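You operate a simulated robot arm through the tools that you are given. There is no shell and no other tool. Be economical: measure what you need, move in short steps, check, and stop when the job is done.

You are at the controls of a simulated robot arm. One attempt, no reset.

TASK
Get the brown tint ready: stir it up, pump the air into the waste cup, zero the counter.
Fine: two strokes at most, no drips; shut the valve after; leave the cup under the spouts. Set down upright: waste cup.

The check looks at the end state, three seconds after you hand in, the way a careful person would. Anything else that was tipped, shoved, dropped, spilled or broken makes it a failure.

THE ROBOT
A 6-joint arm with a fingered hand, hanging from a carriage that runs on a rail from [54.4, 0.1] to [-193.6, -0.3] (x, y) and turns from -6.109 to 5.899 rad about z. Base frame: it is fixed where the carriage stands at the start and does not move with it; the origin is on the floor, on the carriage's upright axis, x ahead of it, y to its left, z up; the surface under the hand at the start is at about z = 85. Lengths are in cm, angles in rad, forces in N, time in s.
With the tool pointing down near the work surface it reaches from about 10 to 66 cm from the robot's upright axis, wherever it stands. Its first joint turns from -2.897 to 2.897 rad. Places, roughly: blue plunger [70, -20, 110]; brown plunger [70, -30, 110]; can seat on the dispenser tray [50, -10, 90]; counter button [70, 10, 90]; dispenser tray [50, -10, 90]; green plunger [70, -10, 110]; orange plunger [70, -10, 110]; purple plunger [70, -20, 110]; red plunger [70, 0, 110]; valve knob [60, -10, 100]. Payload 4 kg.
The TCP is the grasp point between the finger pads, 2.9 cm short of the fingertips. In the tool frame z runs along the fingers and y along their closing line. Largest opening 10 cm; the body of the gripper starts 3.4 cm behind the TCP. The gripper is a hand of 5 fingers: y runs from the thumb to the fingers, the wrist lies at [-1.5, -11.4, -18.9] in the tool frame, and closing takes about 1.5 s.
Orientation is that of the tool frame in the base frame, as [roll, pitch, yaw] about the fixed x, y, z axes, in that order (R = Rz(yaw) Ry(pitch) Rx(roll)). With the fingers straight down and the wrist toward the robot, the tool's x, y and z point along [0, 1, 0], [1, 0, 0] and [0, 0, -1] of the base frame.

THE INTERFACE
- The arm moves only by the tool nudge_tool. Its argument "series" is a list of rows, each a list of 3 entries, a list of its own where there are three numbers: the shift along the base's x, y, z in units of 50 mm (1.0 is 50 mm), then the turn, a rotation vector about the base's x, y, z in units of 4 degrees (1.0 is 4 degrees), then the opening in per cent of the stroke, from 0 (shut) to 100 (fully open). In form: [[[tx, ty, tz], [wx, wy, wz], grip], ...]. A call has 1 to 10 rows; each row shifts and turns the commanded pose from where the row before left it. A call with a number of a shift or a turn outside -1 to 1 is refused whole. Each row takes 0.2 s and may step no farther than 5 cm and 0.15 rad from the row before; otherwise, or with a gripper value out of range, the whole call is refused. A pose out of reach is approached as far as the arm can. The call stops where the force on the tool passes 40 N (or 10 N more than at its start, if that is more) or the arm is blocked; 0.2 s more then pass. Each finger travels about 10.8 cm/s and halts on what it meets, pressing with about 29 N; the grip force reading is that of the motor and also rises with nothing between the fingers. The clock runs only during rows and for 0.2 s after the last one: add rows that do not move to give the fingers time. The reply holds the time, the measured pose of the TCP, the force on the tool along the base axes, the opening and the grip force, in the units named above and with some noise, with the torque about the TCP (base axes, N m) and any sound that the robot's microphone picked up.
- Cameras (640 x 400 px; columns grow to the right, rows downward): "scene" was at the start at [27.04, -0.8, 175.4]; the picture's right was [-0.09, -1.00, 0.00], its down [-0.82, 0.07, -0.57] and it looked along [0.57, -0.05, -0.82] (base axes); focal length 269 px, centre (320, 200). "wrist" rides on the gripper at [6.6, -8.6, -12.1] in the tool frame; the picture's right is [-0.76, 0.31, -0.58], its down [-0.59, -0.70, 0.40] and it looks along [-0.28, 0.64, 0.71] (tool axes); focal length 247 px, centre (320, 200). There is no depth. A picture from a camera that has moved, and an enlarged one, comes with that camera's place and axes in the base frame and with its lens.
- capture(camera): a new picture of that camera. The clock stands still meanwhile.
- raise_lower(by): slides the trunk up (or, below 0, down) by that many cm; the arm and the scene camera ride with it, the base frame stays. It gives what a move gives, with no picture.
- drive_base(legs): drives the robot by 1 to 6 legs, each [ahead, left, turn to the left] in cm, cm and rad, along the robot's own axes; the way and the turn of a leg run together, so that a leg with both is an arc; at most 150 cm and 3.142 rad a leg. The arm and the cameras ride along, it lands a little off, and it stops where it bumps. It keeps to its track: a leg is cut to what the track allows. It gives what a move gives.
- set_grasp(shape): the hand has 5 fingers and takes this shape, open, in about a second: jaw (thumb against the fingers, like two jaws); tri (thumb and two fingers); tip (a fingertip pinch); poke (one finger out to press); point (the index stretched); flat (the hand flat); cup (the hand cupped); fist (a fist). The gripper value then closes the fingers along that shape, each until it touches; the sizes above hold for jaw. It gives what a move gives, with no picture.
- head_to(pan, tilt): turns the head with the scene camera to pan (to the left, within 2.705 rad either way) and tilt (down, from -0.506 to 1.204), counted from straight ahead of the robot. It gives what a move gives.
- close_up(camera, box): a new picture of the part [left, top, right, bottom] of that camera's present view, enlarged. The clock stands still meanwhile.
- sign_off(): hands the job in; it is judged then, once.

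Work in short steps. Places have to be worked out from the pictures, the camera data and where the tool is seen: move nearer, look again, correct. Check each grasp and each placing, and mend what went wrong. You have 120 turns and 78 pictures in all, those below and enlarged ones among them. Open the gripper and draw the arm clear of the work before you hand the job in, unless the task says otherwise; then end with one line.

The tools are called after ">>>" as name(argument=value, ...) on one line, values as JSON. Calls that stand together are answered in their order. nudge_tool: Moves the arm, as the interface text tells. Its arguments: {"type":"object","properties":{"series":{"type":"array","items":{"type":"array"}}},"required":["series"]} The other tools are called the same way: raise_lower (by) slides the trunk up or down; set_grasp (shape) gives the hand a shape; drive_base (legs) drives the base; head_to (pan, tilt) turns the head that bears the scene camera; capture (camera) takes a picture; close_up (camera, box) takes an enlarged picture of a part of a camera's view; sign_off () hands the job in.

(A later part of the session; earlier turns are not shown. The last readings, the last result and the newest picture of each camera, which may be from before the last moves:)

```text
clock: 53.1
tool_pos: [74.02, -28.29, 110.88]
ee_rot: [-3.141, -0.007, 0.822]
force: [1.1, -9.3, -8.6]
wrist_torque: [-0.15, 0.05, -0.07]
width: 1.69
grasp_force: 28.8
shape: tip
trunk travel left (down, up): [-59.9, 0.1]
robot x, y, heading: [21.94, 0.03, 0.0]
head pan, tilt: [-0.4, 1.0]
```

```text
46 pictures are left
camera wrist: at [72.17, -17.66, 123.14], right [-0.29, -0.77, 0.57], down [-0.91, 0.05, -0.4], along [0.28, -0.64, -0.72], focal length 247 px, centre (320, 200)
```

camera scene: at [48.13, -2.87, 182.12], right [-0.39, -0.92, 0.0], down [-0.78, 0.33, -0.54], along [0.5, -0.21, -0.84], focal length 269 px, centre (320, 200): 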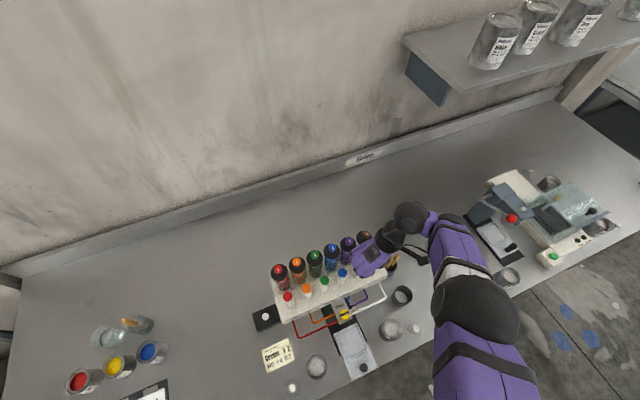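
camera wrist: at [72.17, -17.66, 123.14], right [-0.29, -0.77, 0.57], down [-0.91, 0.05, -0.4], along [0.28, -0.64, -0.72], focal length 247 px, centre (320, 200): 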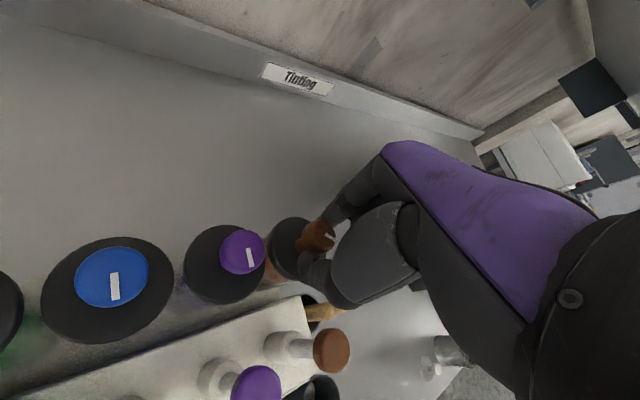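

Grip holds and the mark follows the hand. Continue ccw to yaw ≈2.15.

>>> nudge_tool(series=[[[0, 0, 0], [0, 0, 1], 4], [[0, 0, 0], [0, 0, 1], 4], [[0, 0, 0], [0, 0, 1], 4], [[0, 0, 0], [0, 0, 1], 4], [[0, 0, 0], [0, 0, 1], 4], [[0, 0, 0], [0, 0, 1], 4], [[0, 0, 0], [0, 0, 1], 4], [[0, 0, 0], [0, 0, 1], 4], [[0, 0, 0], [0, 0, 1], 4], [[0, 0, 0], [0, 0, 1], 4]])

>>> nudge_tool(series=[[[0, 0, 0], [0, 0, 1], 4], [[0, 0, 0], [0, 0, 1], 4], [[0, 0, 0], [0, 0, 1], 4], [[0, 0, 0], [0, 0, 1], 4], [[0, 0, 0], [0, 0, 1], 4], [[0, 0, 0], [0, 0, 1], 4], [[0, 0, 0], [0, 0, 1], 4], [[0, 0, 0], [0, 0, 1], 4]])

>>> close_up(camera="wrist", box=[160, 150, 440, 350])

```text
clock: 55.3
tool_pos: [74.13, -28.33, 110.98]
ee_rot: [-3.142, -0.006, 1.518]
force: [6.2, -13.3, -16.0]
wrist_torque: [-0.19, -0.11, -0.1]
width: 1.63
grasp_force: 28.8
shape: tip
trunk travel left (down, up): [-59.9, 0.1]
robot x, y, heading: [21.93, 0.25, -0.003]
head pan, tilt: [-0.4, 1.0]
```

```text
clock: 57.1
tool_pos: [74.12, -28.27, 110.98]
ee_rot: [3.141, -0.008, 2.077]
force: [10.7, -13.6, -20.4]
wrist_torque: [-0.09, -0.1, -0.11]
width: 1.51
grasp_force: 29.3
shape: tip
trunk travel left (down, up): [-59.9, 0.1]
robot x, y, heading: [21.63, -0.09, -0.005]
head pan, tilt: [-0.4, 1.0]
```

```text
2.00 times, centred on (300, 250) of wrist
camera zoom: at [63.52, -26.71, 123.21], right [0.64, -0.52, 0.57], down [-0.33, -0.85, -0.4], along [0.7, 0.07, -0.71], focal length 494 px, centre (360, 100)
```

zoom: 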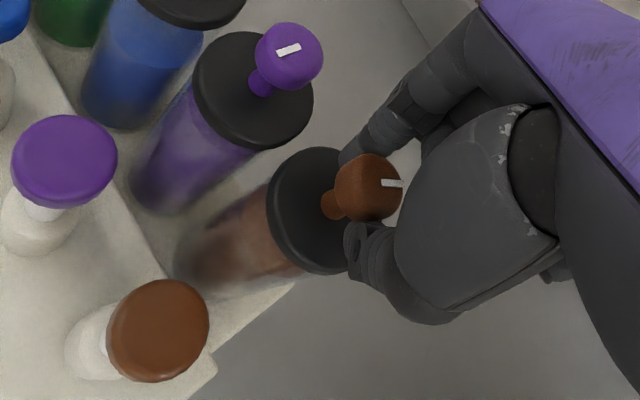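

The white layer has gone brown. Release, lift, and look at the bottle closely.

>>> nudge_tool(series=[[[0, 0, 0], [0, 0, 0], 42], [[0, 0, 0], [0, 0, 0], 42], [[0, 0, 0.5], [0, 0, 0], 42], [[0, 0, 0.5], [0, 0, 0], 42]])

>>> close_up(camera="wrist", box=[140, 200, 340, 350])

```text
clock: 58.1
tool_pos: [74.05, -28.16, 115.94]
ee_rot: [-3.138, -0.008, 2.078]
force: [-1.0, -0.2, -0.4]
wrist_torque: [-0.01, 0.0, 0.02]
width: 4.16
grasp_force: 0.0
shape: tip
trunk travel left (down, up): [-59.9, 0.1]
robot x, y, heading: [21.76, 0.13, -0.005]
head pan, tilt: [-0.4, 1.0]
```

```text
2.67 times, centred on (240, 275) of wrist
camera zoom: at [63.43, -26.57, 128.25], right [0.64, -0.52, 0.57], down [-0.33, -0.85, -0.4], along [0.69, 0.07, -0.72], focal length 659 px, centre (533, 0)
```

zoom: 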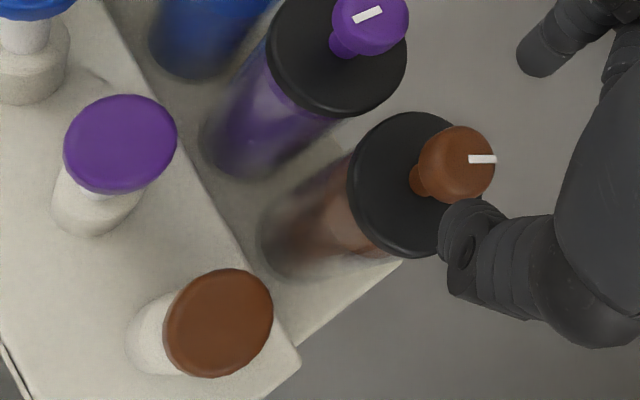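

The bottle is uniformly brown. Now I unwind the yaw and head towards the waste cup at height.

>>> nudge_tool(series=[[[0, 0, 0.1], [0, 0, -1], 42], [[0, 0, 0.1], [0, 0, -1], 42], [[0, 0, 0.1], [0, 0, -1], 42], [[0, 0, 0.1], [0, 0, -1], 42], [[0, 0, 0.1], [0, 0, -1], 42], [[0, 0, 0.1], [0, 0, -1], 42], [[0, 0, 0.1], [0, 0, -1], 42], [[0, 0, 0.1], [0, 0, -1], 42], [[0, 0, 0.1], [0, 0, -1], 42], [[0, 0, 0.1], [0, 0, -1], 42]])

>>> nudge_tool(series=[[[-0.1, -0.2, 0], [0, 0, -1], 42], [[-0.1, -0.2, 0], [0, 0, -1], 42], [[-0.2, -0.2, 0], [0, 0, -1], 42], [[-0.2, -0.2, 0], [0, 0, -1], 42], [[-0.3, -0.2, 0], [0, 0, -1], 42], [[-0.3, -0.2, 0], [0, 0, -1], 42], [[-0.3, -0.2, 0], [0, 0, -1], 42], [[-0.3, -0.2, 0], [0, 0, -1], 42], [[-0.3, 0, 0], [0, 0, -1], 42], [[-0.3, 0, 0], [0, 0, -1], 42]])

```text
clock: 60.3
tool_pos: [74.33, -28.17, 120.91]
ee_rot: [-3.139, -0.008, 1.377]
force: [-0.7, -0.4, 0.7]
wrist_torque: [0.03, -0.01, -0.02]
width: 4.14
grasp_force: 0.0
shape: tip
trunk travel left (down, up): [-59.9, 0.1]
robot x, y, heading: [22.0, 0.4, -0.0]
head pan, tilt: [-0.4, 1.0]
```

```text
clock: 62.5
tool_pos: [62.19, -36.07, 120.85]
ee_rot: [-3.138, -0.006, 0.681]
force: [0.2, -0.7, 0.3]
wrist_torque: [0.0, -0.01, -0.01]
width: 4.18
grasp_force: 0.1
shape: tip
trunk travel left (down, up): [-59.9, 0.1]
robot x, y, heading: [21.95, 0.14, 0.002]
head pan, tilt: [-0.4, 1.0]
```

Now to above the cup with yaw ≈0, shape tri, and a look.

>>> nudge_tool(series=[[[-0.1, 0, 0], [0, 0, -1], 60], [[-0.1, 0, 0], [0, 0, -1], 60], [[-0.1, 0, 0], [0, 0, -1], 60], [[-0.1, 0, 0], [0, 0, -1], 60], [[-0.1, 0, 0], [0, 0, -1], 60], [[-0.1, 0, 0], [0, 0, -1], 60], [[-0.1, 0, 0], [0, 0, -1], 60], [[-0.1, 0, 0], [0, 0, -1], 60], [[-0.1, 0, 0], [0, 0, -1], 60], [[0, 0, 0], [0, 0, -0.7], 60]])

>>> set_grasp(shape="tri")

>>> nudge_tool(series=[[[0, 0, -0.8], [0, 0, 0], 100], [[0, 0, -0.8], [0, 0, 0], 100], [[0, 0, -0.8], [0, 0, 0], 100]])

>>> capture(camera="wrist")

>>> capture(camera="scene")

```text
clock: 64.7
tool_pos: [58.56, -38.94, 116.66]
ee_rot: [3.141, -0.01, 0.005]
force: [0.1, 0.1, 0.3]
wrist_torque: [0.0, 0.02, 0.0]
width: 6.0
grasp_force: 0.0
shape: tip
out of reach, approached as far as the arm can: row 5, 6, 7, 8, 9, 10
trunk travel left (down, up): [-59.9, 0.1]
robot x, y, heading: [21.87, 0.13, 0.001]
head pan, tilt: [-0.4, 1.0]
```

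```text
clock: 65.6
tool_pos: [58.69, -38.81, 116.74]
ee_rot: [-3.141, -0.009, 0.005]
force: [-0.1, -0.4, 0.1]
wrist_torque: [0.01, -0.01, 0.01]
width: 9.99
grasp_force: 0.1
shape: tri
trunk travel left (down, up): [-59.9, 0.1]
robot x, y, heading: [22.02, -0.16, -0.001]
head pan, tilt: [-0.4, 1.0]
```

```text
clock: 66.4
tool_pos: [58.75, -38.94, 104.68]
ee_rot: [3.14, -0.009, 0.004]
force: [0.1, -0.4, 0.1]
wrist_torque: [0.0, -0.02, 0.0]
width: 10.0
grasp_force: 0.1
shape: tri
trunk travel left (down, up): [-59.9, 0.1]
robot x, y, heading: [21.65, -0.15, 0.0]
head pan, tilt: [-0.4, 1.0]
```

```text
43 pictures are left
camera wrist: at [65.08, -30.22, 116.91], right [-0.76, -0.31, 0.57], down [-0.59, 0.7, -0.4], along [-0.27, -0.64, -0.72], focal length 247 px, centre (320, 200)
```

wrist: 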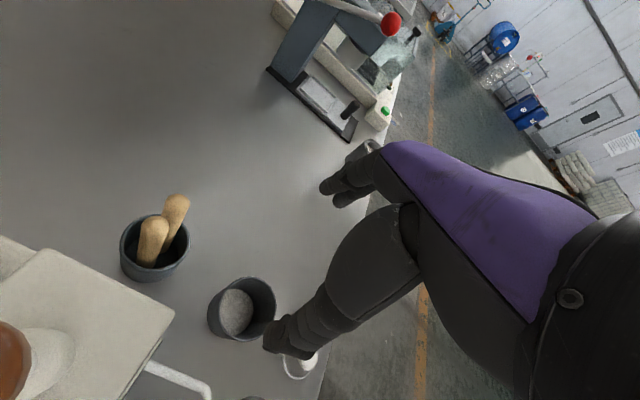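

```text
42 pictures are left
camera scene: at [48.13, -2.87, 187.53], right [-0.39, -0.92, 0.0], down [-0.78, 0.33, -0.54], along [0.5, -0.21, -0.84], focal length 269 px, centre (320, 200)
```

scene: 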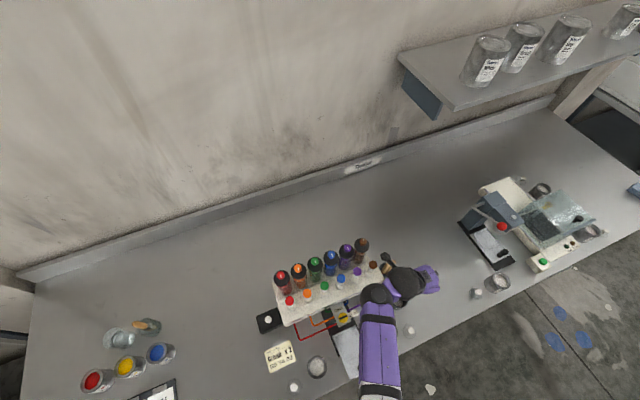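

Cup rim confirmed at ≈(57.4,-36.6). I shift over it and tilt the hand 16° about the closing line (palm back from the valve later); check bottle colour too.

>>> nudge_tool(series=[[[-0.1, 0.12, 0], [0, -1, 0], 100], [[-0.1, 0.12, 0], [0, -1, 0], 100], [[-0.07, 0.12, 0], [0, -1, 0], 100], [[0, 0.1, 0], [0, -1, 0], 100]])

>>> capture(camera="wrist")

>>> close_up(camera="scene", box=[300, 225, 400, 290])

```text
clock: 67.4
tool_pos: [57.5, -36.51, 104.68]
ee_rot: [-3.141, -0.287, 0.003]
force: [0.1, 0.4, 0.3]
wrist_torque: [0.01, 0.01, 0.0]
width: 9.98
grasp_force: 0.0
shape: tri
trunk travel left (down, up): [-59.9, 0.1]
robot x, y, heading: [21.98, 0.17, -0.001]
head pan, tilt: [-0.4, 1.0]
```

```text
41 pictures are left
camera wrist: at [60.1, -27.89, 118.2], right [-0.89, -0.31, 0.34], down [-0.45, 0.7, -0.55], along [-0.07, -0.64, -0.76], focal length 247 px, centre (320, 200)
```

wrist: 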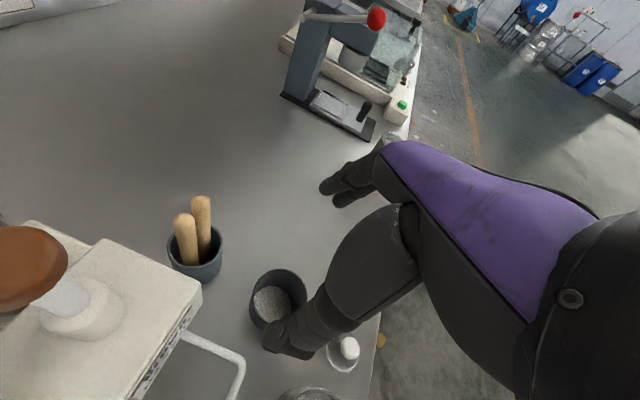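

```text
6.15 times, centred on (350, 258) of scene
camera zoom: at [48.13, -2.87, 187.53], right [-0.39, -0.92, 0.0], down [-0.78, 0.33, -0.54], along [0.5, -0.21, -0.84], focal length 1655 px, centre (135, -154)
```

zoom: 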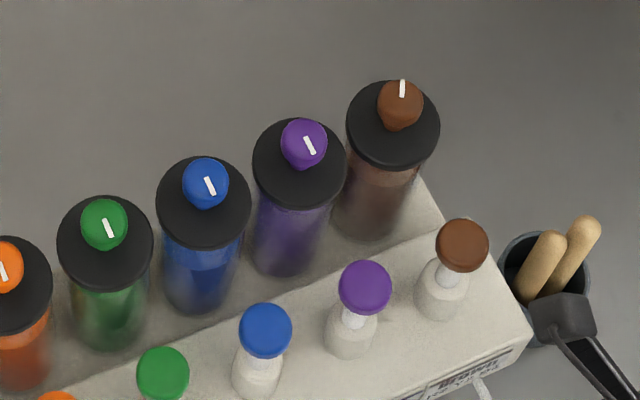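

Brown is stirred. I yaw +16° to keep the thumb away from the white tube, narrow to 85%, and descend part way.

>>> nudge_tool(series=[[[0, 0, -0.2], [0, 0, 1], 85], [[0, 0, -0.2], [0, 0, 1], 85], [[0, 0, -0.2], [0, 0, 1], 85], [[0, 0, -0.2], [0, 0, 1], 85], [[0, 0, -0.5], [0, 0, 0], 85]])

>>> capture(camera="wrist")

```text
clock: 68.6
tool_pos: [57.31, -36.62, 98.14]
ee_rot: [3.139, -0.287, 0.286]
force: [-0.5, 0.4, -0.3]
wrist_torque: [0.03, -0.03, -0.03]
width: 8.51
grasp_force: 0.1
shape: tri
trunk travel left (down, up): [-59.9, 0.1]
robot x, y, heading: [22.32, -0.01, -0.003]
head pan, tilt: [-0.4, 1.0]
```

```text
39 pictures are left
camera wrist: at [57.6, -27.51, 111.72], right [-0.77, -0.54, 0.34], down [-0.63, 0.55, -0.55], along [0.11, -0.64, -0.76], focal length 247 px, centre (320, 200)
```

wrist: 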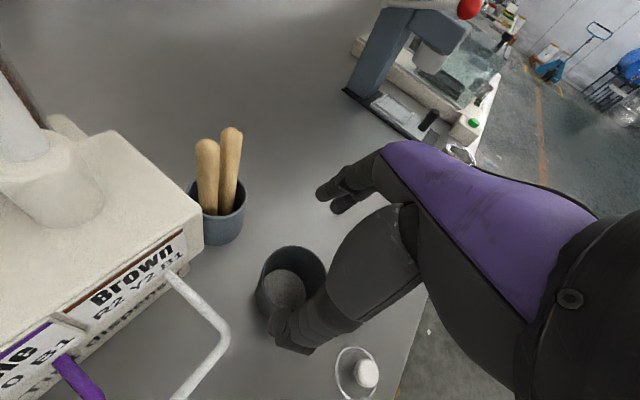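

Cup is centred between thumb and fingers. Descend to z≈90.

>>> nudge_tool(series=[[[0.03, 0.04, -0.5], [0, 0, 0], 85], [[0, 0, -0.5], [0, 0, 0], 85], [[0, 0, -0.6], [0, 0, 0], 85]])

>>> capture(camera="wrist")

```text
clock: 69.4
tool_pos: [57.6, -36.37, 90.32]
ee_rot: [3.139, -0.289, 0.283]
force: [-0.2, -1.2, 3.9]
wrist_torque: [-0.04, 0.08, -0.02]
width: 8.52
grasp_force: 0.1
shape: tri
trunk travel left (down, up): [-59.9, 0.1]
robot x, y, heading: [21.73, -0.09, 0.002]
head pan, tilt: [-0.4, 1.0]
```

```text
38 pictures are left
camera wrist: at [57.85, -27.35, 103.82], right [-0.77, -0.54, 0.34], down [-0.63, 0.55, -0.55], along [0.11, -0.64, -0.76], focal length 247 px, centre (320, 200)
```

wrist: 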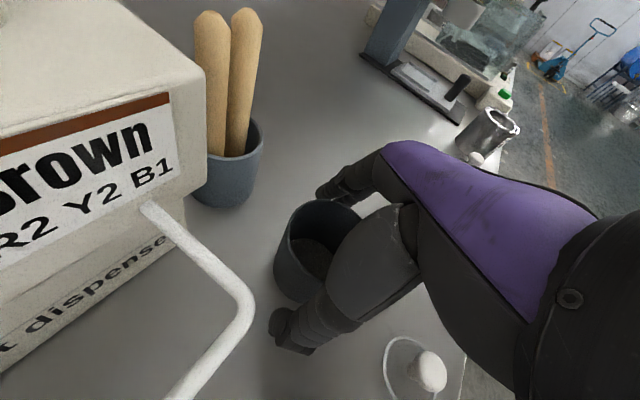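

Light 4 N contact on the rim; raise 4 mm and close.

>>> nudge_tool(series=[[[0, 0, 0.08], [0, 0, 0], 85], [[0, 0, 0], [0, 0, 0], 65], [[0, 0, 0], [0, 0, 0], 50], [[0, 0, 0], [0, 0, 0], 50], [[0, 0, 0], [0, 0, 0], 50]])

>>> capture(camera="wrist")

```text
clock: 70.6
tool_pos: [57.4, -36.48, 90.61]
ee_rot: [3.141, -0.288, 0.283]
force: [0.0, -0.6, -0.1]
wrist_torque: [0.04, 0.03, -0.01]
width: 5.1
grasp_force: 0.0
shape: tri
trunk travel left (down, up): [-59.9, 0.1]
robot x, y, heading: [21.54, 0.05, 0.001]
head pan, tilt: [-0.4, 1.0]
```

```text
37 pictures are left
camera wrist: at [57.76, -27.27, 104.12], right [-0.77, -0.54, 0.34], down [-0.63, 0.55, -0.55], along [0.11, -0.64, -0.76], focal length 247 px, centre (320, 200)
```

wrist: 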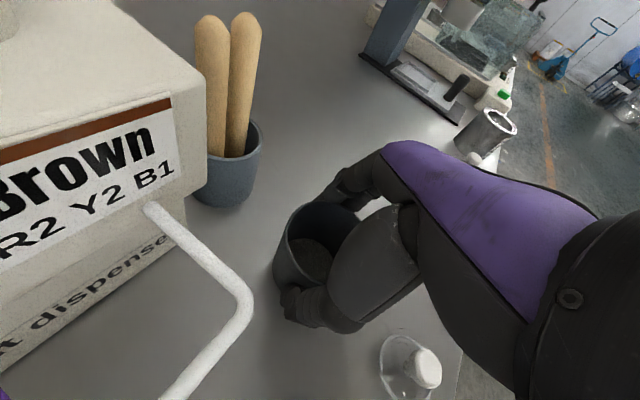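

No grip force yet; keep closing gently.

>>> nudge_tool(series=[[[0, 0, 0], [0, 0, 0], 42], [[0, 0, 0], [0, 0, 0], 35], [[0, 0, 0], [0, 0, 0], 35]])

>>> capture(camera="wrist")

```text
clock: 71.4
tool_pos: [57.5, -36.32, 90.57]
ee_rot: [3.141, -0.287, 0.283]
force: [0.0, -0.1, 1.0]
wrist_torque: [-0.03, 0.02, 0.01]
width: 4.65
grasp_force: 29.0
shape: tri
trunk travel left (down, up): [-59.9, 0.1]
robot x, y, heading: [21.75, 0.08, -0.001]
head pan, tilt: [-0.4, 1.0]
```

```text
36 pictures are left
camera wrist: at [57.77, -27.28, 104.13], right [-0.77, -0.54, 0.34], down [-0.63, 0.55, -0.55], along [0.11, -0.64, -0.76], focal length 247 px, centre (320, 200)
```

wrist: 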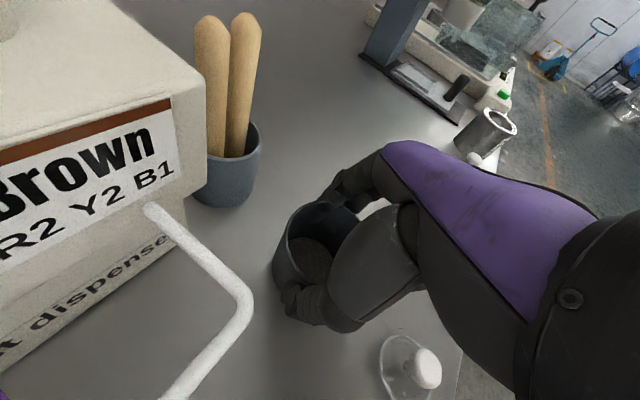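

Gripped firmly. Lift and check that the cup hangs upright.

>>> nudge_tool(series=[[[0, 0, 0.3], [0, 0, 0], 33], [[0, 0, 0.5], [0, 0, 0], 33], [[0, 0, 0.7], [0, 0, 0], 33], [[0, 0, 0.8], [0, 0, 0], 33], [[0, 0, 0.7], [0, 0, 0], 33]])

>>> capture(camera="wrist")

```text
clock: 72.6
tool_pos: [57.39, -36.22, 105.5]
ee_rot: [-3.141, -0.285, 0.284]
force: [-0.2, 0.5, -0.7]
wrist_torque: [-0.03, 0.03, -0.01]
width: 4.67
grasp_force: 28.6
shape: tri
trunk travel left (down, up): [-59.9, 0.1]
robot x, y, heading: [21.47, 0.36, 0.0]
head pan, tilt: [-0.4, 1.0]
```

```text
35 pictures are left
camera wrist: at [57.71, -27.21, 119.18], right [-0.77, -0.54, 0.34], down [-0.63, 0.55, -0.55], along [0.11, -0.64, -0.76], focal length 247 px, centre (320, 200)
```

wrist: 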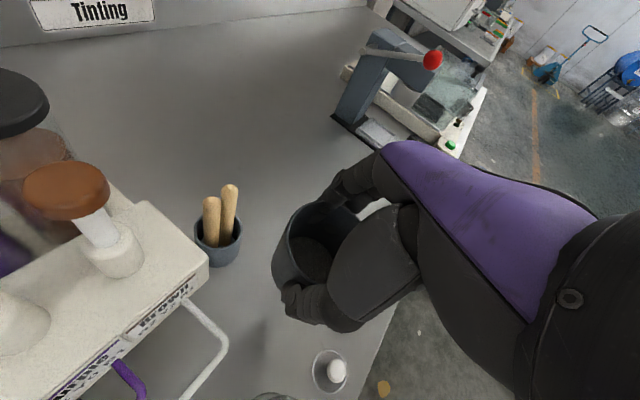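

Upright and secure. Carry it in front of the dispenser, over the tray at height.

>>> nudge_tool(series=[[[-0.5, 0, 0], [0, 0, 0], 33], [[-0.5, 0.3, 0], [0, 0, 0], 33], [[-0.5, 0.5, 0], [0, 0, 0], 33], [[0, 0.7, 0], [0, 0, 0], 33], [[0, 0.7, 0], [0, 0, 0], 33], [[0, 0.7, 0], [0, 0, 0], 33], [[0, 0.7, 0], [0, 0, 0], 33], [[0, 0.5, 0], [0, 0, 0], 33]])

>>> capture(camera="wrist")

>>> head_to(pan=-0.5, tilt=1.2)

>>> capture(camera="scene")

```text
clock: 74.4
tool_pos: [49.8, -15.81, 105.6]
ee_rot: [-3.141, -0.288, 0.281]
force: [-0.6, -0.2, 0.0]
wrist_torque: [-0.01, 0.03, 0.01]
width: 4.65
grasp_force: 29.2
shape: tri
trunk travel left (down, up): [-59.9, 0.1]
robot x, y, heading: [21.98, -0.05, 0.004]
head pan, tilt: [-0.4, 1.0]
```

```text
34 pictures are left
camera wrist: at [50.22, -6.73, 119.19], right [-0.77, -0.54, 0.34], down [-0.63, 0.55, -0.55], along [0.11, -0.64, -0.76], focal length 247 px, centre (320, 200)
```

wrist: 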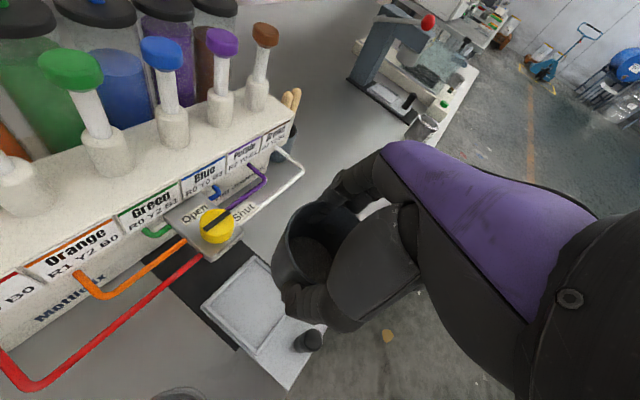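

```text
clock: 75.1
tool_pos: [49.84, -15.84, 105.65]
ee_rot: [3.141, -0.288, 0.281]
force: [0.2, 0.4, -0.4]
wrist_torque: [0.01, -0.01, -0.04]
width: 4.63
grasp_force: 28.8
shape: tri
trunk travel left (down, up): [-59.9, 0.1]
robot x, y, heading: [21.61, 0.22, 0.001]
head pan, tilt: [-0.499, 1.201]
```

```text
33 pictures are left
camera scene: at [46.62, -2.83, 186.27], right [-0.48, -0.88, 0.0], down [-0.82, 0.45, -0.36], along [0.32, -0.17, -0.93], focal length 269 px, centre (320, 200)
```

scene: 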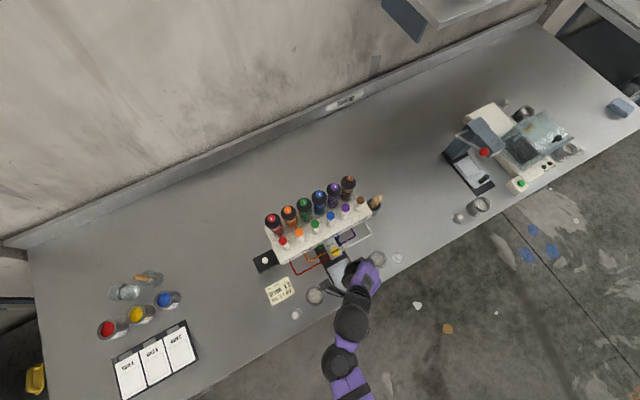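

Seat centre ≈(51.5,-14.9), tray knob ≈(44.3,-15), valve block front at x≈57. Centre over the seat and descend to just above it.

>>> nudge_tool(series=[[[0.34, 0.2, -0.4], [0, 0, 0], 33], [[0, 0, -0.7], [0, 0, 0], 33], [[0, 0, -0.7], [0, 0, 0], 33], [[0, 0, -0.5], [0, 0, 0], 33]])

>>> capture(camera="wrist")

```text
clock: 76.1
tool_pos: [51.73, -14.89, 94.03]
ee_rot: [3.139, -0.289, 0.283]
force: [0.5, 0.1, -0.3]
wrist_torque: [0.0, 0.01, 0.01]
width: 4.65
grasp_force: 29.1
shape: tri
trunk travel left (down, up): [-59.9, 0.1]
robot x, y, heading: [21.8, -0.22, 0.001]
head pan, tilt: [-0.499, 1.201]
```

```text
32 pictures are left
camera wrist: at [52.02, -5.83, 107.61], right [-0.77, -0.54, 0.34], down [-0.63, 0.55, -0.55], along [0.11, -0.64, -0.76], focal length 247 px, centre (320, 200)
```

wrist: 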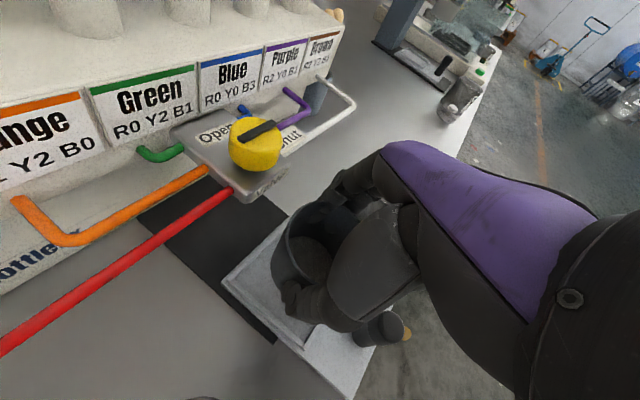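

Clear of the block. Lower in small steps until contact.

>>> nudge_tool(series=[[[0, 0, -0.1], [0, 0, 0], 33], [[0, 0, -0.1], [0, 0, 0], 33], [[0, 0, -0.1], [0, 0, 0], 33], [[0, 0, -0.1], [0, 0, 0], 33]])

```text
clock: 77.1
tool_pos: [51.78, -14.87, 92.11]
ee_rot: [-3.142, -0.287, 0.283]
force: [-0.1, -0.1, -0.5]
wrist_torque: [0.0, 0.0, 0.03]
width: 4.63
grasp_force: 28.8
shape: tri
trunk travel left (down, up): [-59.9, 0.1]
robot x, y, heading: [22.14, -0.16, 0.004]
head pan, tilt: [-0.499, 1.201]
```

>>> nudge_tool(series=[[[0, 0, -0.06], [0, 0, 0], 33], [[0, 0, -0.06], [0, 0, 0], 33]])

>>> close_up(camera="wrist", box=[200, 180, 440, 380])

```text
clock: 77.7
tool_pos: [51.73, -14.88, 91.73]
ee_rot: [3.14, -0.293, 0.282]
force: [-0.5, -1.3, 12.1]
wrist_torque: [0.22, 0.11, 0.04]
width: 4.63
grasp_force: 29.1
shape: tri
trunk travel left (down, up): [-59.9, 0.1]
robot x, y, heading: [21.58, -0.26, 0.001]
head pan, tilt: [-0.499, 1.201]
```

```text
2.00 times, centred on (320, 280) of wrist
camera zoom: at [52.06, -5.83, 105.17], right [-0.77, -0.54, 0.34], down [-0.63, 0.55, -0.55], along [0.11, -0.64, -0.76], focal length 494 px, centre (320, 40)
```

zoom: 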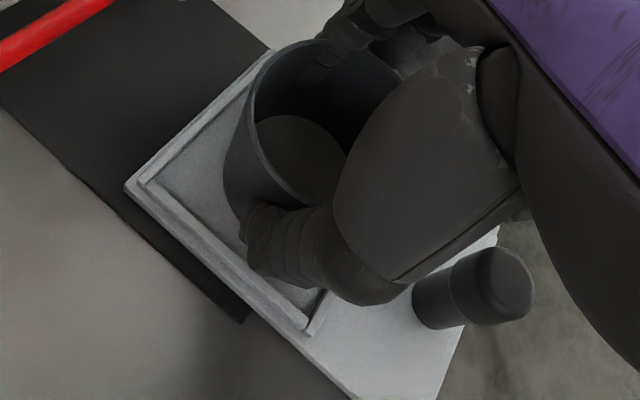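

Contact with 12 N; cup is within the seat frame (x 48–56, y -10.7…-18.7). Release and rise.

>>> nudge_tool(series=[[[0, 0, 0.02], [0, 0, 0], 45], [[0, 0, 0], [0, 0, 0], 60], [[0, 0, 0], [0, 0, 0], 85], [[0, 0, 0], [0, 0, 0], 85], [[0, 0, 0.3], [0, 0, 0], 85], [[0, 0, 0.7], [0, 0, 0], 85], [[0, 0, 0.8], [0, 0, 0], 85], [[0, 0, 0.8], [0, 0, 0], 85]])

>>> capture(camera="wrist")

```text
clock: 79.5
tool_pos: [51.65, -14.82, 104.4]
ee_rot: [3.141, -0.287, 0.283]
force: [-0.4, -0.3, -0.3]
wrist_torque: [-0.01, 0.01, -0.01]
width: 8.48
grasp_force: 0.0
shape: tri
trunk travel left (down, up): [-59.9, 0.1]
robot x, y, heading: [21.65, 0.18, 0.003]
head pan, tilt: [-0.499, 1.201]
```

```text
30 pictures are left
camera wrist: at [51.95, -5.78, 118.07], right [-0.77, -0.54, 0.34], down [-0.63, 0.55, -0.55], along [0.11, -0.64, -0.76], focal length 247 px, centre (320, 200)
```

wrist: 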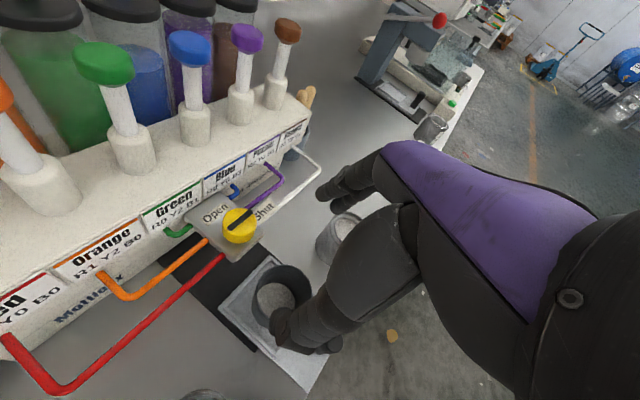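

Cup stands in the seat, upright. Next I push the tray in by its knob; I move the carriage back 10 for room and close the fingers into a pinch above the tray's front.

>>> drive_base(legs=[[-10, 0, 0]])

>>> set_grasp(shape="tip")

>>> nudge_tool(series=[[[0, 0, 0], [0, 0, -1], 40], [[0, 0, 0], [0, 0, -1], 10], [[0, 0, 0], [0, 0, -1], 10], [[0, 0, 0], [0, 0, -1], 10], [[0, 0, 0], [0, 0, 0], 10]])

```text
clock: 80.6
tool_pos: [41.63, -14.9, 104.4]
ee_rot: [-3.141, -0.287, 0.282]
force: [0.2, 0.5, 0.3]
wrist_torque: [0.0, -0.01, -0.01]
width: 8.5
grasp_force: 0.0
shape: tri
trunk travel left (down, up): [-59.9, 0.1]
robot x, y, heading: [11.57, -0.12, -0.005]
head pan, tilt: [-0.499, 1.201]
```

```text
clock: 81.5
tool_pos: [41.53, -14.85, 104.48]
ee_rot: [-3.141, -0.287, 0.282]
force: [0.5, 0.4, 0.7]
wrist_torque: [-0.02, 0.0, -0.01]
width: 9.98
grasp_force: 0.1
shape: tip
trunk travel left (down, up): [-59.9, 0.1]
robot x, y, heading: [12.15, -0.2, 0.004]
head pan, tilt: [-0.499, 1.201]
```

```text
clock: 82.7
tool_pos: [41.55, -14.98, 104.47]
ee_rot: [-3.141, -0.289, 0.004]
force: [-0.3, 0.3, -0.7]
wrist_torque: [-0.01, 0.02, 0.0]
width: 1.06
grasp_force: 0.0
shape: tip
trunk travel left (down, up): [-59.9, 0.1]
robot x, y, heading: [11.73, -0.22, -0.0]
head pan, tilt: [-0.499, 1.201]
```

Lower behind the tray knob (x≈40) and look.

>>> nudge_tool(series=[[[-0.3, 0, -0.6], [0, 0, 0], 10], [[0, 0, -0.9], [0, 0, 0], 10], [[0, 0, -0.8], [0, 0, 0], 10], [[0, 0, -0.55], [0, 0, 0], 10]])

>>> capture(camera="wrist")

```text
clock: 83.7
tool_pos: [40.13, -14.95, 90.23]
ee_rot: [3.141, -0.288, 0.004]
force: [-0.2, 0.4, -0.7]
wrist_torque: [-0.01, -0.02, 0.01]
width: 1.02
grasp_force: 0.1
shape: tip
trunk travel left (down, up): [-59.9, 0.1]
robot x, y, heading: [11.23, -0.2, -0.004]
head pan, tilt: [-0.499, 1.201]
```

```text
29 pictures are left
camera wrist: at [42.87, -6.32, 103.81], right [-0.89, -0.31, 0.34], down [-0.45, 0.7, -0.55], along [-0.07, -0.64, -0.76], focal length 247 px, centre (320, 200)
```

wrist: 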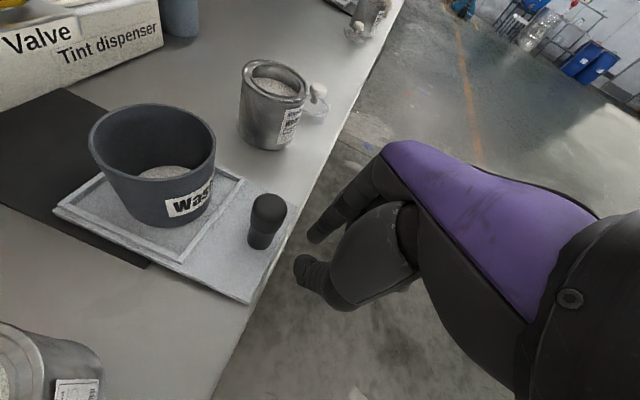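

Good view: knob at (44.2,-14.7), cup seated. Push in +x gently.

>>> nudge_tool(series=[[[0.1, 0.05, 0.1], [0, 0, 0], 10], [[0.1, 0, 0], [0, 0, 0], 10], [[0.1, 0, 0], [0, 0, 0], 10], [[0.1, 0, 0], [0, 0, 0], 10], [[0.1, 0, 0], [0, 0, 0], 10], [[0.1, 0, 0], [0, 0, 0], 10], [[0.1, 0, 0], [0, 0, 0], 10], [[0.1, 0, 0], [0, 0, 0], 10], [[0.1, 0, 0], [0, 0, 0], 10], [[0.1, 0, 0], [0, 0, 0], 10]])

>>> capture(camera="wrist")

```text
clock: 85.9
tool_pos: [45.32, -14.51, 90.66]
ee_rot: [-3.141, -0.289, 0.006]
force: [0.4, -0.1, 1.0]
wrist_torque: [0.02, -0.04, 0.01]
width: 1.01
grasp_force: 0.0
shape: tip
trunk travel left (down, up): [-59.9, 0.1]
robot x, y, heading: [11.59, -0.39, -0.001]
head pan, tilt: [-0.499, 1.201]
```

```text
28 pictures are left
camera wrist: at [47.96, -5.97, 104.32], right [-0.89, -0.31, 0.34], down [-0.45, 0.7, -0.55], along [-0.07, -0.64, -0.76], focal length 247 px, centre (320, 200)
```

wrist: 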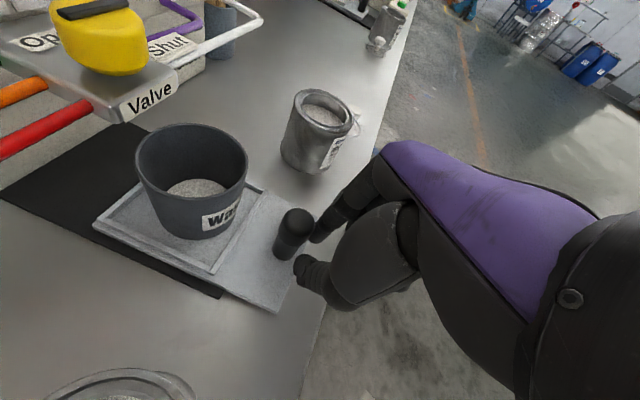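

The tray follows (moved ≈3 cm). Valve block underside ≈94, cup rim ≈92. Continue in small steps.

>>> nudge_tool(series=[[[0.08, 0, 0], [0, 0, 0], 10], [[0.08, 0, 0], [0, 0, 0], 10], [[0.08, 0, 0], [0, 0, 0], 10], [[0.08, 0, 0], [0, 0, 0], 10], [[0.08, 0, 0], [0, 0, 0], 10]])

>>> capture(camera="wrist")

```text
clock: 87.1
tool_pos: [47.15, -14.59, 90.78]
ee_rot: [-3.141, -0.286, 0.003]
force: [0.4, -0.2, 0.5]
wrist_torque: [0.07, -0.01, 0.02]
width: 1.02
grasp_force: 0.0
shape: tip
trunk travel left (down, up): [-59.9, 0.1]
robot x, y, heading: [11.61, -0.05, -0.002]
head pan, tilt: [-0.499, 1.201]
```

```text
27 pictures are left
camera wrist: at [49.94, -6.01, 104.3], right [-0.89, -0.31, 0.34], down [-0.45, 0.7, -0.55], along [-0.07, -0.64, -0.76], focal length 247 px, centre (320, 200)
```

wrist: 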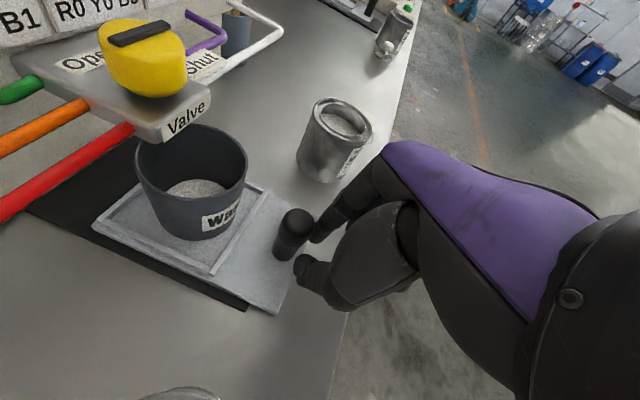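

The block passes above the rim. Keep pushing until the stop or until the cup is centred.

>>> nudge_tool(series=[[[0.08, 0, 0], [0, 0, 0], 10], [[0.08, 0, 0], [0, 0, 0], 10], [[0.08, 0, 0], [0, 0, 0], 10], [[0.08, 0, 0], [0, 0, 0], 10], [[0.08, 0, 0], [0, 0, 0], 10]])

>>> capture(camera="wrist")

```text
clock: 88.3
tool_pos: [49.07, -14.63, 90.89]
ee_rot: [-3.141, -0.29, 0.003]
force: [0.3, -0.6, 0.4]
wrist_torque: [-0.02, 0.01, -0.01]
width: 1.03
grasp_force: 0.1
shape: tip
trunk travel left (down, up): [-59.9, 0.1]
robot x, y, heading: [12.06, -0.1, -0.001]
head pan, tilt: [-0.499, 1.201]
```

```text
26 pictures are left
camera wrist: at [51.9, -5.99, 104.28], right [-0.89, -0.31, 0.34], down [-0.45, 0.7, -0.55], along [-0.07, -0.64, -0.76], focal length 247 px, centre (320, 200)
```

wrist: 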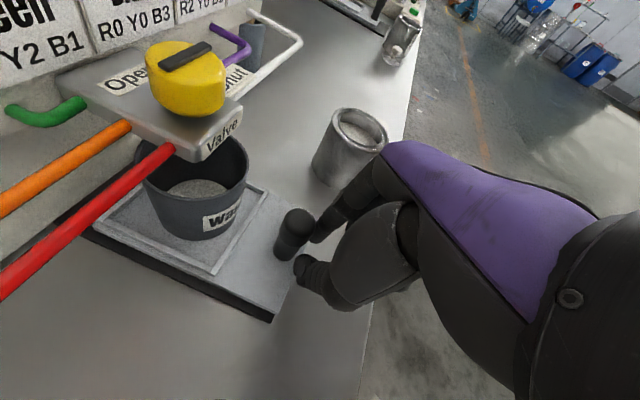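

Still free. Two more centimetres.

>>> nudge_tool(series=[[[0.08, 0, 0], [0, 0, 0], 10], [[0.08, 0, 0], [0, 0, 0], 10], [[0.08, 0, 0], [0, 0, 0], 10], [[0.08, 0, 0], [0, 0, 0], 10], [[0.08, 0, 0], [0, 0, 0], 10]])

>>> capture(camera="wrist")

```text
clock: 89.5
tool_pos: [51.23, -14.6, 90.72]
ee_rot: [3.141, -0.289, 0.006]
force: [0.3, -0.7, -0.2]
wrist_torque: [-0.01, 0.01, 0.02]
width: 1.04
grasp_force: 0.0
shape: tip
trunk travel left (down, up): [-59.9, 0.1]
robot x, y, heading: [11.42, -0.43, -0.002]
head pan, tilt: [-0.499, 1.201]
```

```text
25 pictures are left
camera wrist: at [53.91, -6.0, 104.3], right [-0.89, -0.31, 0.34], down [-0.45, 0.7, -0.55], along [-0.07, -0.64, -0.76], focal length 247 px, centre (320, 200)
```

wrist: 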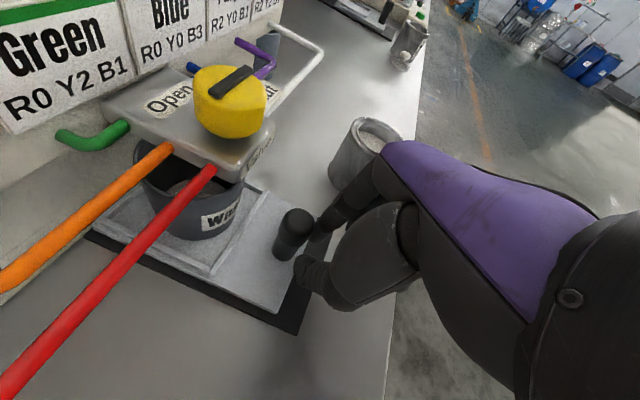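

Cup centre is now ≈60.9, block centre ≈60.6. A tiny further push to see whether there's a stop.

>>> nudge_tool(series=[[[0.04, 0, 0], [0, 0, 0], 10], [[0.04, 0, 0], [0, 0, 0], 10]])

```text
clock: 90.1
tool_pos: [51.5, -14.67, 90.74]
ee_rot: [3.14, -0.285, 0.003]
force: [-2.5, -1.3, -0.1]
wrist_torque: [-0.03, 0.02, -0.03]
width: 1.04
grasp_force: 0.2
shape: tip
trunk travel left (down, up): [-59.9, 0.1]
robot x, y, heading: [11.52, 0.04, -0.001]
head pan, tilt: [-0.499, 1.201]
```

>>> nudge_tool(series=[[[0.03, 0, 0], [0, 0, 0], 10], [[0, 0, 0], [0, 0, 0], 10]])

```text
clock: 90.7
tool_pos: [51.58, -14.62, 90.7]
ee_rot: [-3.141, -0.287, 0.005]
force: [-4.0, -0.9, 0.5]
wrist_torque: [-0.06, 0.03, -0.05]
width: 1.06
grasp_force: 0.0
shape: tip
trunk travel left (down, up): [-59.9, 0.1]
robot x, y, heading: [11.76, -0.12, -0.004]
head pan, tilt: [-0.499, 1.201]
```

The tray is against its stop. Back off, lift, remove the tilt, and go above the valve knob.

>>> nudge_tool(series=[[[-0.4, 0, 0], [0, 0, 0], 10], [[-0.4, 0, 0.2], [0, 0, 0], 10], [[0, 0, 0.9], [0, 0, 0], 10], [[0, 0, 0.9], [0, 0, 0], 10], [[0, 0, 0.9], [0, 0, 0], 10], [[0, 0, 0.3], [0, 1, 0], 42], [[0.3, 0, 0], [0, 1, 0], 42], [[0.6, 0, 0], [0, 1, 0], 42], [[0.8, 0, 0], [0, 1, 0], 42], [[0.6, -0.1, 0], [0, 0, 0], 42]])

>>> capture(camera="wrist")

```text
clock: 92.9
tool_pos: [59.63, -16.21, 105.12]
ee_rot: [-3.141, -0.007, 0.003]
force: [-1.1, -0.5, 0.2]
wrist_torque: [-0.02, -0.03, 0.02]
width: 4.15
grasp_force: 0.1
shape: tip
out of reach, approached as far as the arm can: row 6, 7, 8
trunk travel left (down, up): [-59.9, 0.1]
robot x, y, heading: [11.86, -0.06, -0.005]
head pan, tilt: [-0.499, 1.201]
```

```text
24 pictures are left
camera wrist: at [66.08, -7.51, 117.31], right [-0.76, -0.31, 0.57], down [-0.59, 0.7, -0.4], along [-0.28, -0.64, -0.72], focal length 247 px, centre (320, 200)
```

wrist: 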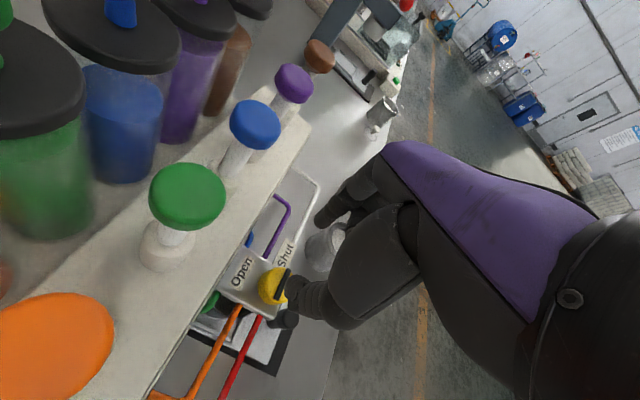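

I yaw +28° so the camera stays clear of the plungers, and move over the knob ≈(58.9,-15).

>>> nudge_tool(series=[[[-0.05, 0.08, 0], [0, 0, 1], 42], [[-0.05, 0.08, 0], [0, 0, 1], 42], [[-0.04, 0.08, 0], [0, 0, 1], 42], [[0, 0, 0], [0, 0, 1], 42], [[0, 0, 0], [0, 0, 1], 42], [[0, 0, 0], [0, 0, 1], 42], [[0, 0, 0], [0, 0, 1], 42]])

>>> close_up(camera="wrist", box=[180, 170, 420, 370])

```text
clock: 94.5
tool_pos: [58.97, -15.07, 105.04]
ee_rot: [3.141, -0.009, 0.494]
force: [-0.5, -0.1, -0.8]
wrist_torque: [0.01, 0.03, -0.02]
width: 4.15
grasp_force: 0.2
shape: tip
trunk travel left (down, up): [-59.9, 0.1]
robot x, y, heading: [12.2, -0.08, 0.001]
head pan, tilt: [-0.499, 1.201]
```

```text
2.00 times, centred on (300, 270) of wrist
camera zoom: at [60.5, -4.33, 117.29], right [-0.52, -0.63, 0.57], down [-0.85, 0.34, -0.4], along [0.06, -0.7, -0.72], focal length 494 px, centre (360, 60)
```

zoom: 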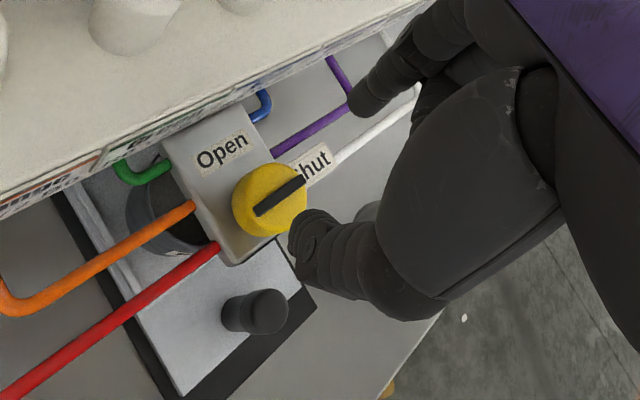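

Pointer is at Shut; Open is 90° counter-clockwise. Knob centre ≈(58.8,-14.9), diameter ≈3.1. Descend around it.

>>> nudge_tool(series=[[[-0.03, 0.02, -0.4], [0, 0, 0], 55], [[0, 0, -0.4], [0, 0, 0], 55], [[0, 0, -0.4], [0, 0, 0], 55]])

>>> close_up(camera="wrist", box=[180, 170, 420, 370])

```text
clock: 95.3
tool_pos: [58.82, -14.83, 99.03]
ee_rot: [3.141, -0.009, 0.494]
force: [-0.4, -1.0, 0.3]
wrist_torque: [0.01, -0.02, 0.0]
width: 5.51
grasp_force: 0.0
shape: tip
trunk travel left (down, up): [-59.9, 0.1]
robot x, y, heading: [11.95, 0.03, -0.001]
head pan, tilt: [-0.499, 1.201]
```

```text
2.00 times, centred on (300, 270) of wrist
camera zoom: at [60.4, -4.24, 111.29], right [-0.53, -0.63, 0.57], down [-0.85, 0.34, -0.4], along [0.06, -0.7, -0.72], focal length 494 px, centre (360, 60)
```

zoom: 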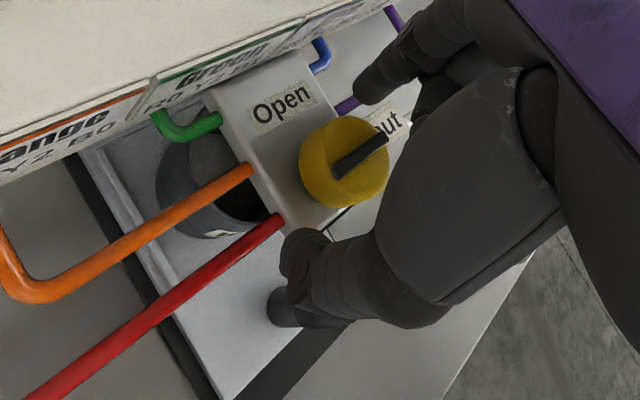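

Well aligned. Lower 3 mm and close.

>>> nudge_tool(series=[[[0, 0, -0.06], [0, 0, 0], 55], [[0, 0, 0], [0, 0, 0], 35], [[0, 0, 0], [0, 0, 0], 15], [[0, 0, 0], [0, 0, 0], 15], [[0, 0, 0], [0, 0, 0], 15]])

```text
clock: 96.5
tool_pos: [58.89, -14.87, 98.75]
ee_rot: [-3.139, -0.009, 0.494]
force: [2.6, 0.6, -4.0]
wrist_torque: [-0.01, -0.08, -0.02]
width: 2.5
grasp_force: 29.1
shape: tip
trunk travel left (down, up): [-59.9, 0.1]
robot x, y, heading: [11.98, -0.01, -0.001]
head pan, tilt: [-0.499, 1.201]
```

Gripped. Turn counter-clockwise, first half.

>>> nudge_tool(series=[[[0, 0, 0], [0, 0, 1], 12], [[0, 0, 0], [0, 0, 1], 12], [[0, 0, 0], [0, 0, 1], 12], [[0, 0, 0], [0, 0, 1], 12], [[0, 0, 0], [0, 0, 1], 12], [[0, 0, 0], [0, 0, 1], 12], [[0, 0, 0], [0, 0, 1], 12], [[0, 0, 0], [0, 0, 1], 12], [[0, 0, 0], [0, 0, 1], 12], [[0, 0, 0], [0, 0, 1], 12]])

>>> close_up(camera="wrist", box=[180, 170, 420, 370])

```text
clock: 98.7
tool_pos: [58.77, -14.77, 98.69]
ee_rot: [-3.14, -0.008, 1.193]
force: [-1.1, 2.1, 0.2]
wrist_torque: [0.06, 0.0, -0.01]
width: 2.47
grasp_force: 29.3
shape: tip
trunk travel left (down, up): [-59.9, 0.1]
robot x, y, heading: [12.4, 0.35, 0.003]
head pan, tilt: [-0.499, 1.201]
```

```text
2.00 times, centred on (300, 270) of wrist
camera zoom: at [53.15, -5.63, 110.97], right [0.0, -0.82, 0.57], down [-0.87, -0.28, -0.4], along [0.49, -0.49, -0.72], focal length 494 px, centre (360, 60)
```

zoom: 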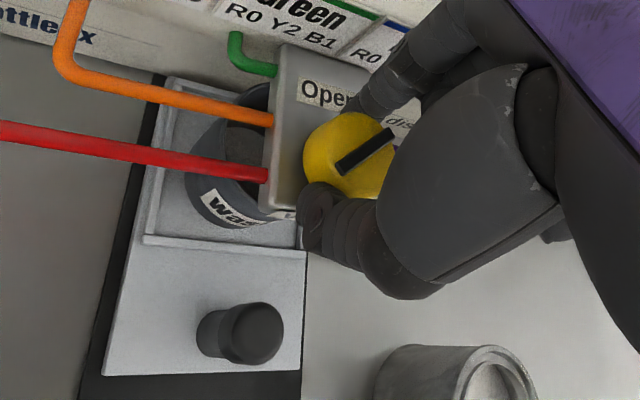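

The pointer follows the hand (40° so far). Continue 40°.

>>> nudge_tool(series=[[[0, 0, 0], [0, 0, 1], 12], [[0, 0, 0], [0, 0, 1], 12], [[0, 0, 0], [0, 0, 1], 12], [[0, 0, 0], [0, 0, 1], 12], [[0, 0, 0], [0, 0, 1], 12], [[0, 0, 0], [0, 0, 1], 12], [[0, 0, 0], [0, 0, 1], 12], [[0, 0, 0], [0, 0, 1], 12], [[0, 0, 0], [0, 0, 1], 12], [[0, 0, 0], [0, 0, 1], 12]])

>>> nudge_tool(series=[[[0, 0, 0], [0, 0, 1], 12], [[0, 0, 0], [0, 0, 1], 12], [[0, 0, 0], [0, 0, 0.5], 12], [[0, 0, 0], [0, 0, 0], 12]])

>>> close_up(camera="wrist", box=[180, 170, 420, 370])

```text
clock: 100.9
tool_pos: [58.8, -14.93, 98.72]
ee_rot: [-3.139, -0.008, 1.89]
force: [-3.7, 2.6, 1.8]
wrist_torque: [0.02, 0.07, -0.03]
width: 2.47
grasp_force: 29.2
shape: tip
trunk travel left (down, up): [-59.9, 0.1]
robot x, y, heading: [11.83, 0.13, -0.001]
head pan, tilt: [-0.499, 1.201]
```

```text
clock: 101.9
tool_pos: [58.81, -14.89, 98.77]
ee_rot: [-3.14, -0.01, 2.065]
force: [-3.1, 1.5, -1.5]
wrist_torque: [0.05, 0.09, 0.0]
width: 2.48
grasp_force: 29.9
shape: tip
trunk travel left (down, up): [-59.9, 0.1]
robot x, y, heading: [11.92, -0.03, 0.0]
head pan, tilt: [-0.499, 1.201]
```

```text
2.00 times, centred on (300, 270) of wrist
camera zoom: at [48.1, -13.19, 110.98], right [0.63, -0.53, 0.57], down [-0.34, -0.85, -0.4], along [0.7, 0.06, -0.72], focal length 494 px, centre (360, 60)
```

zoom: 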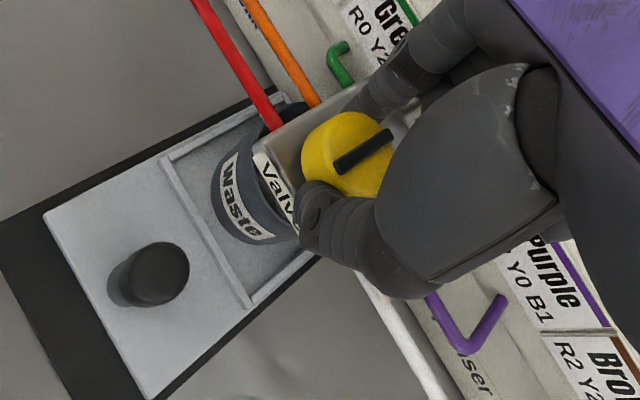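

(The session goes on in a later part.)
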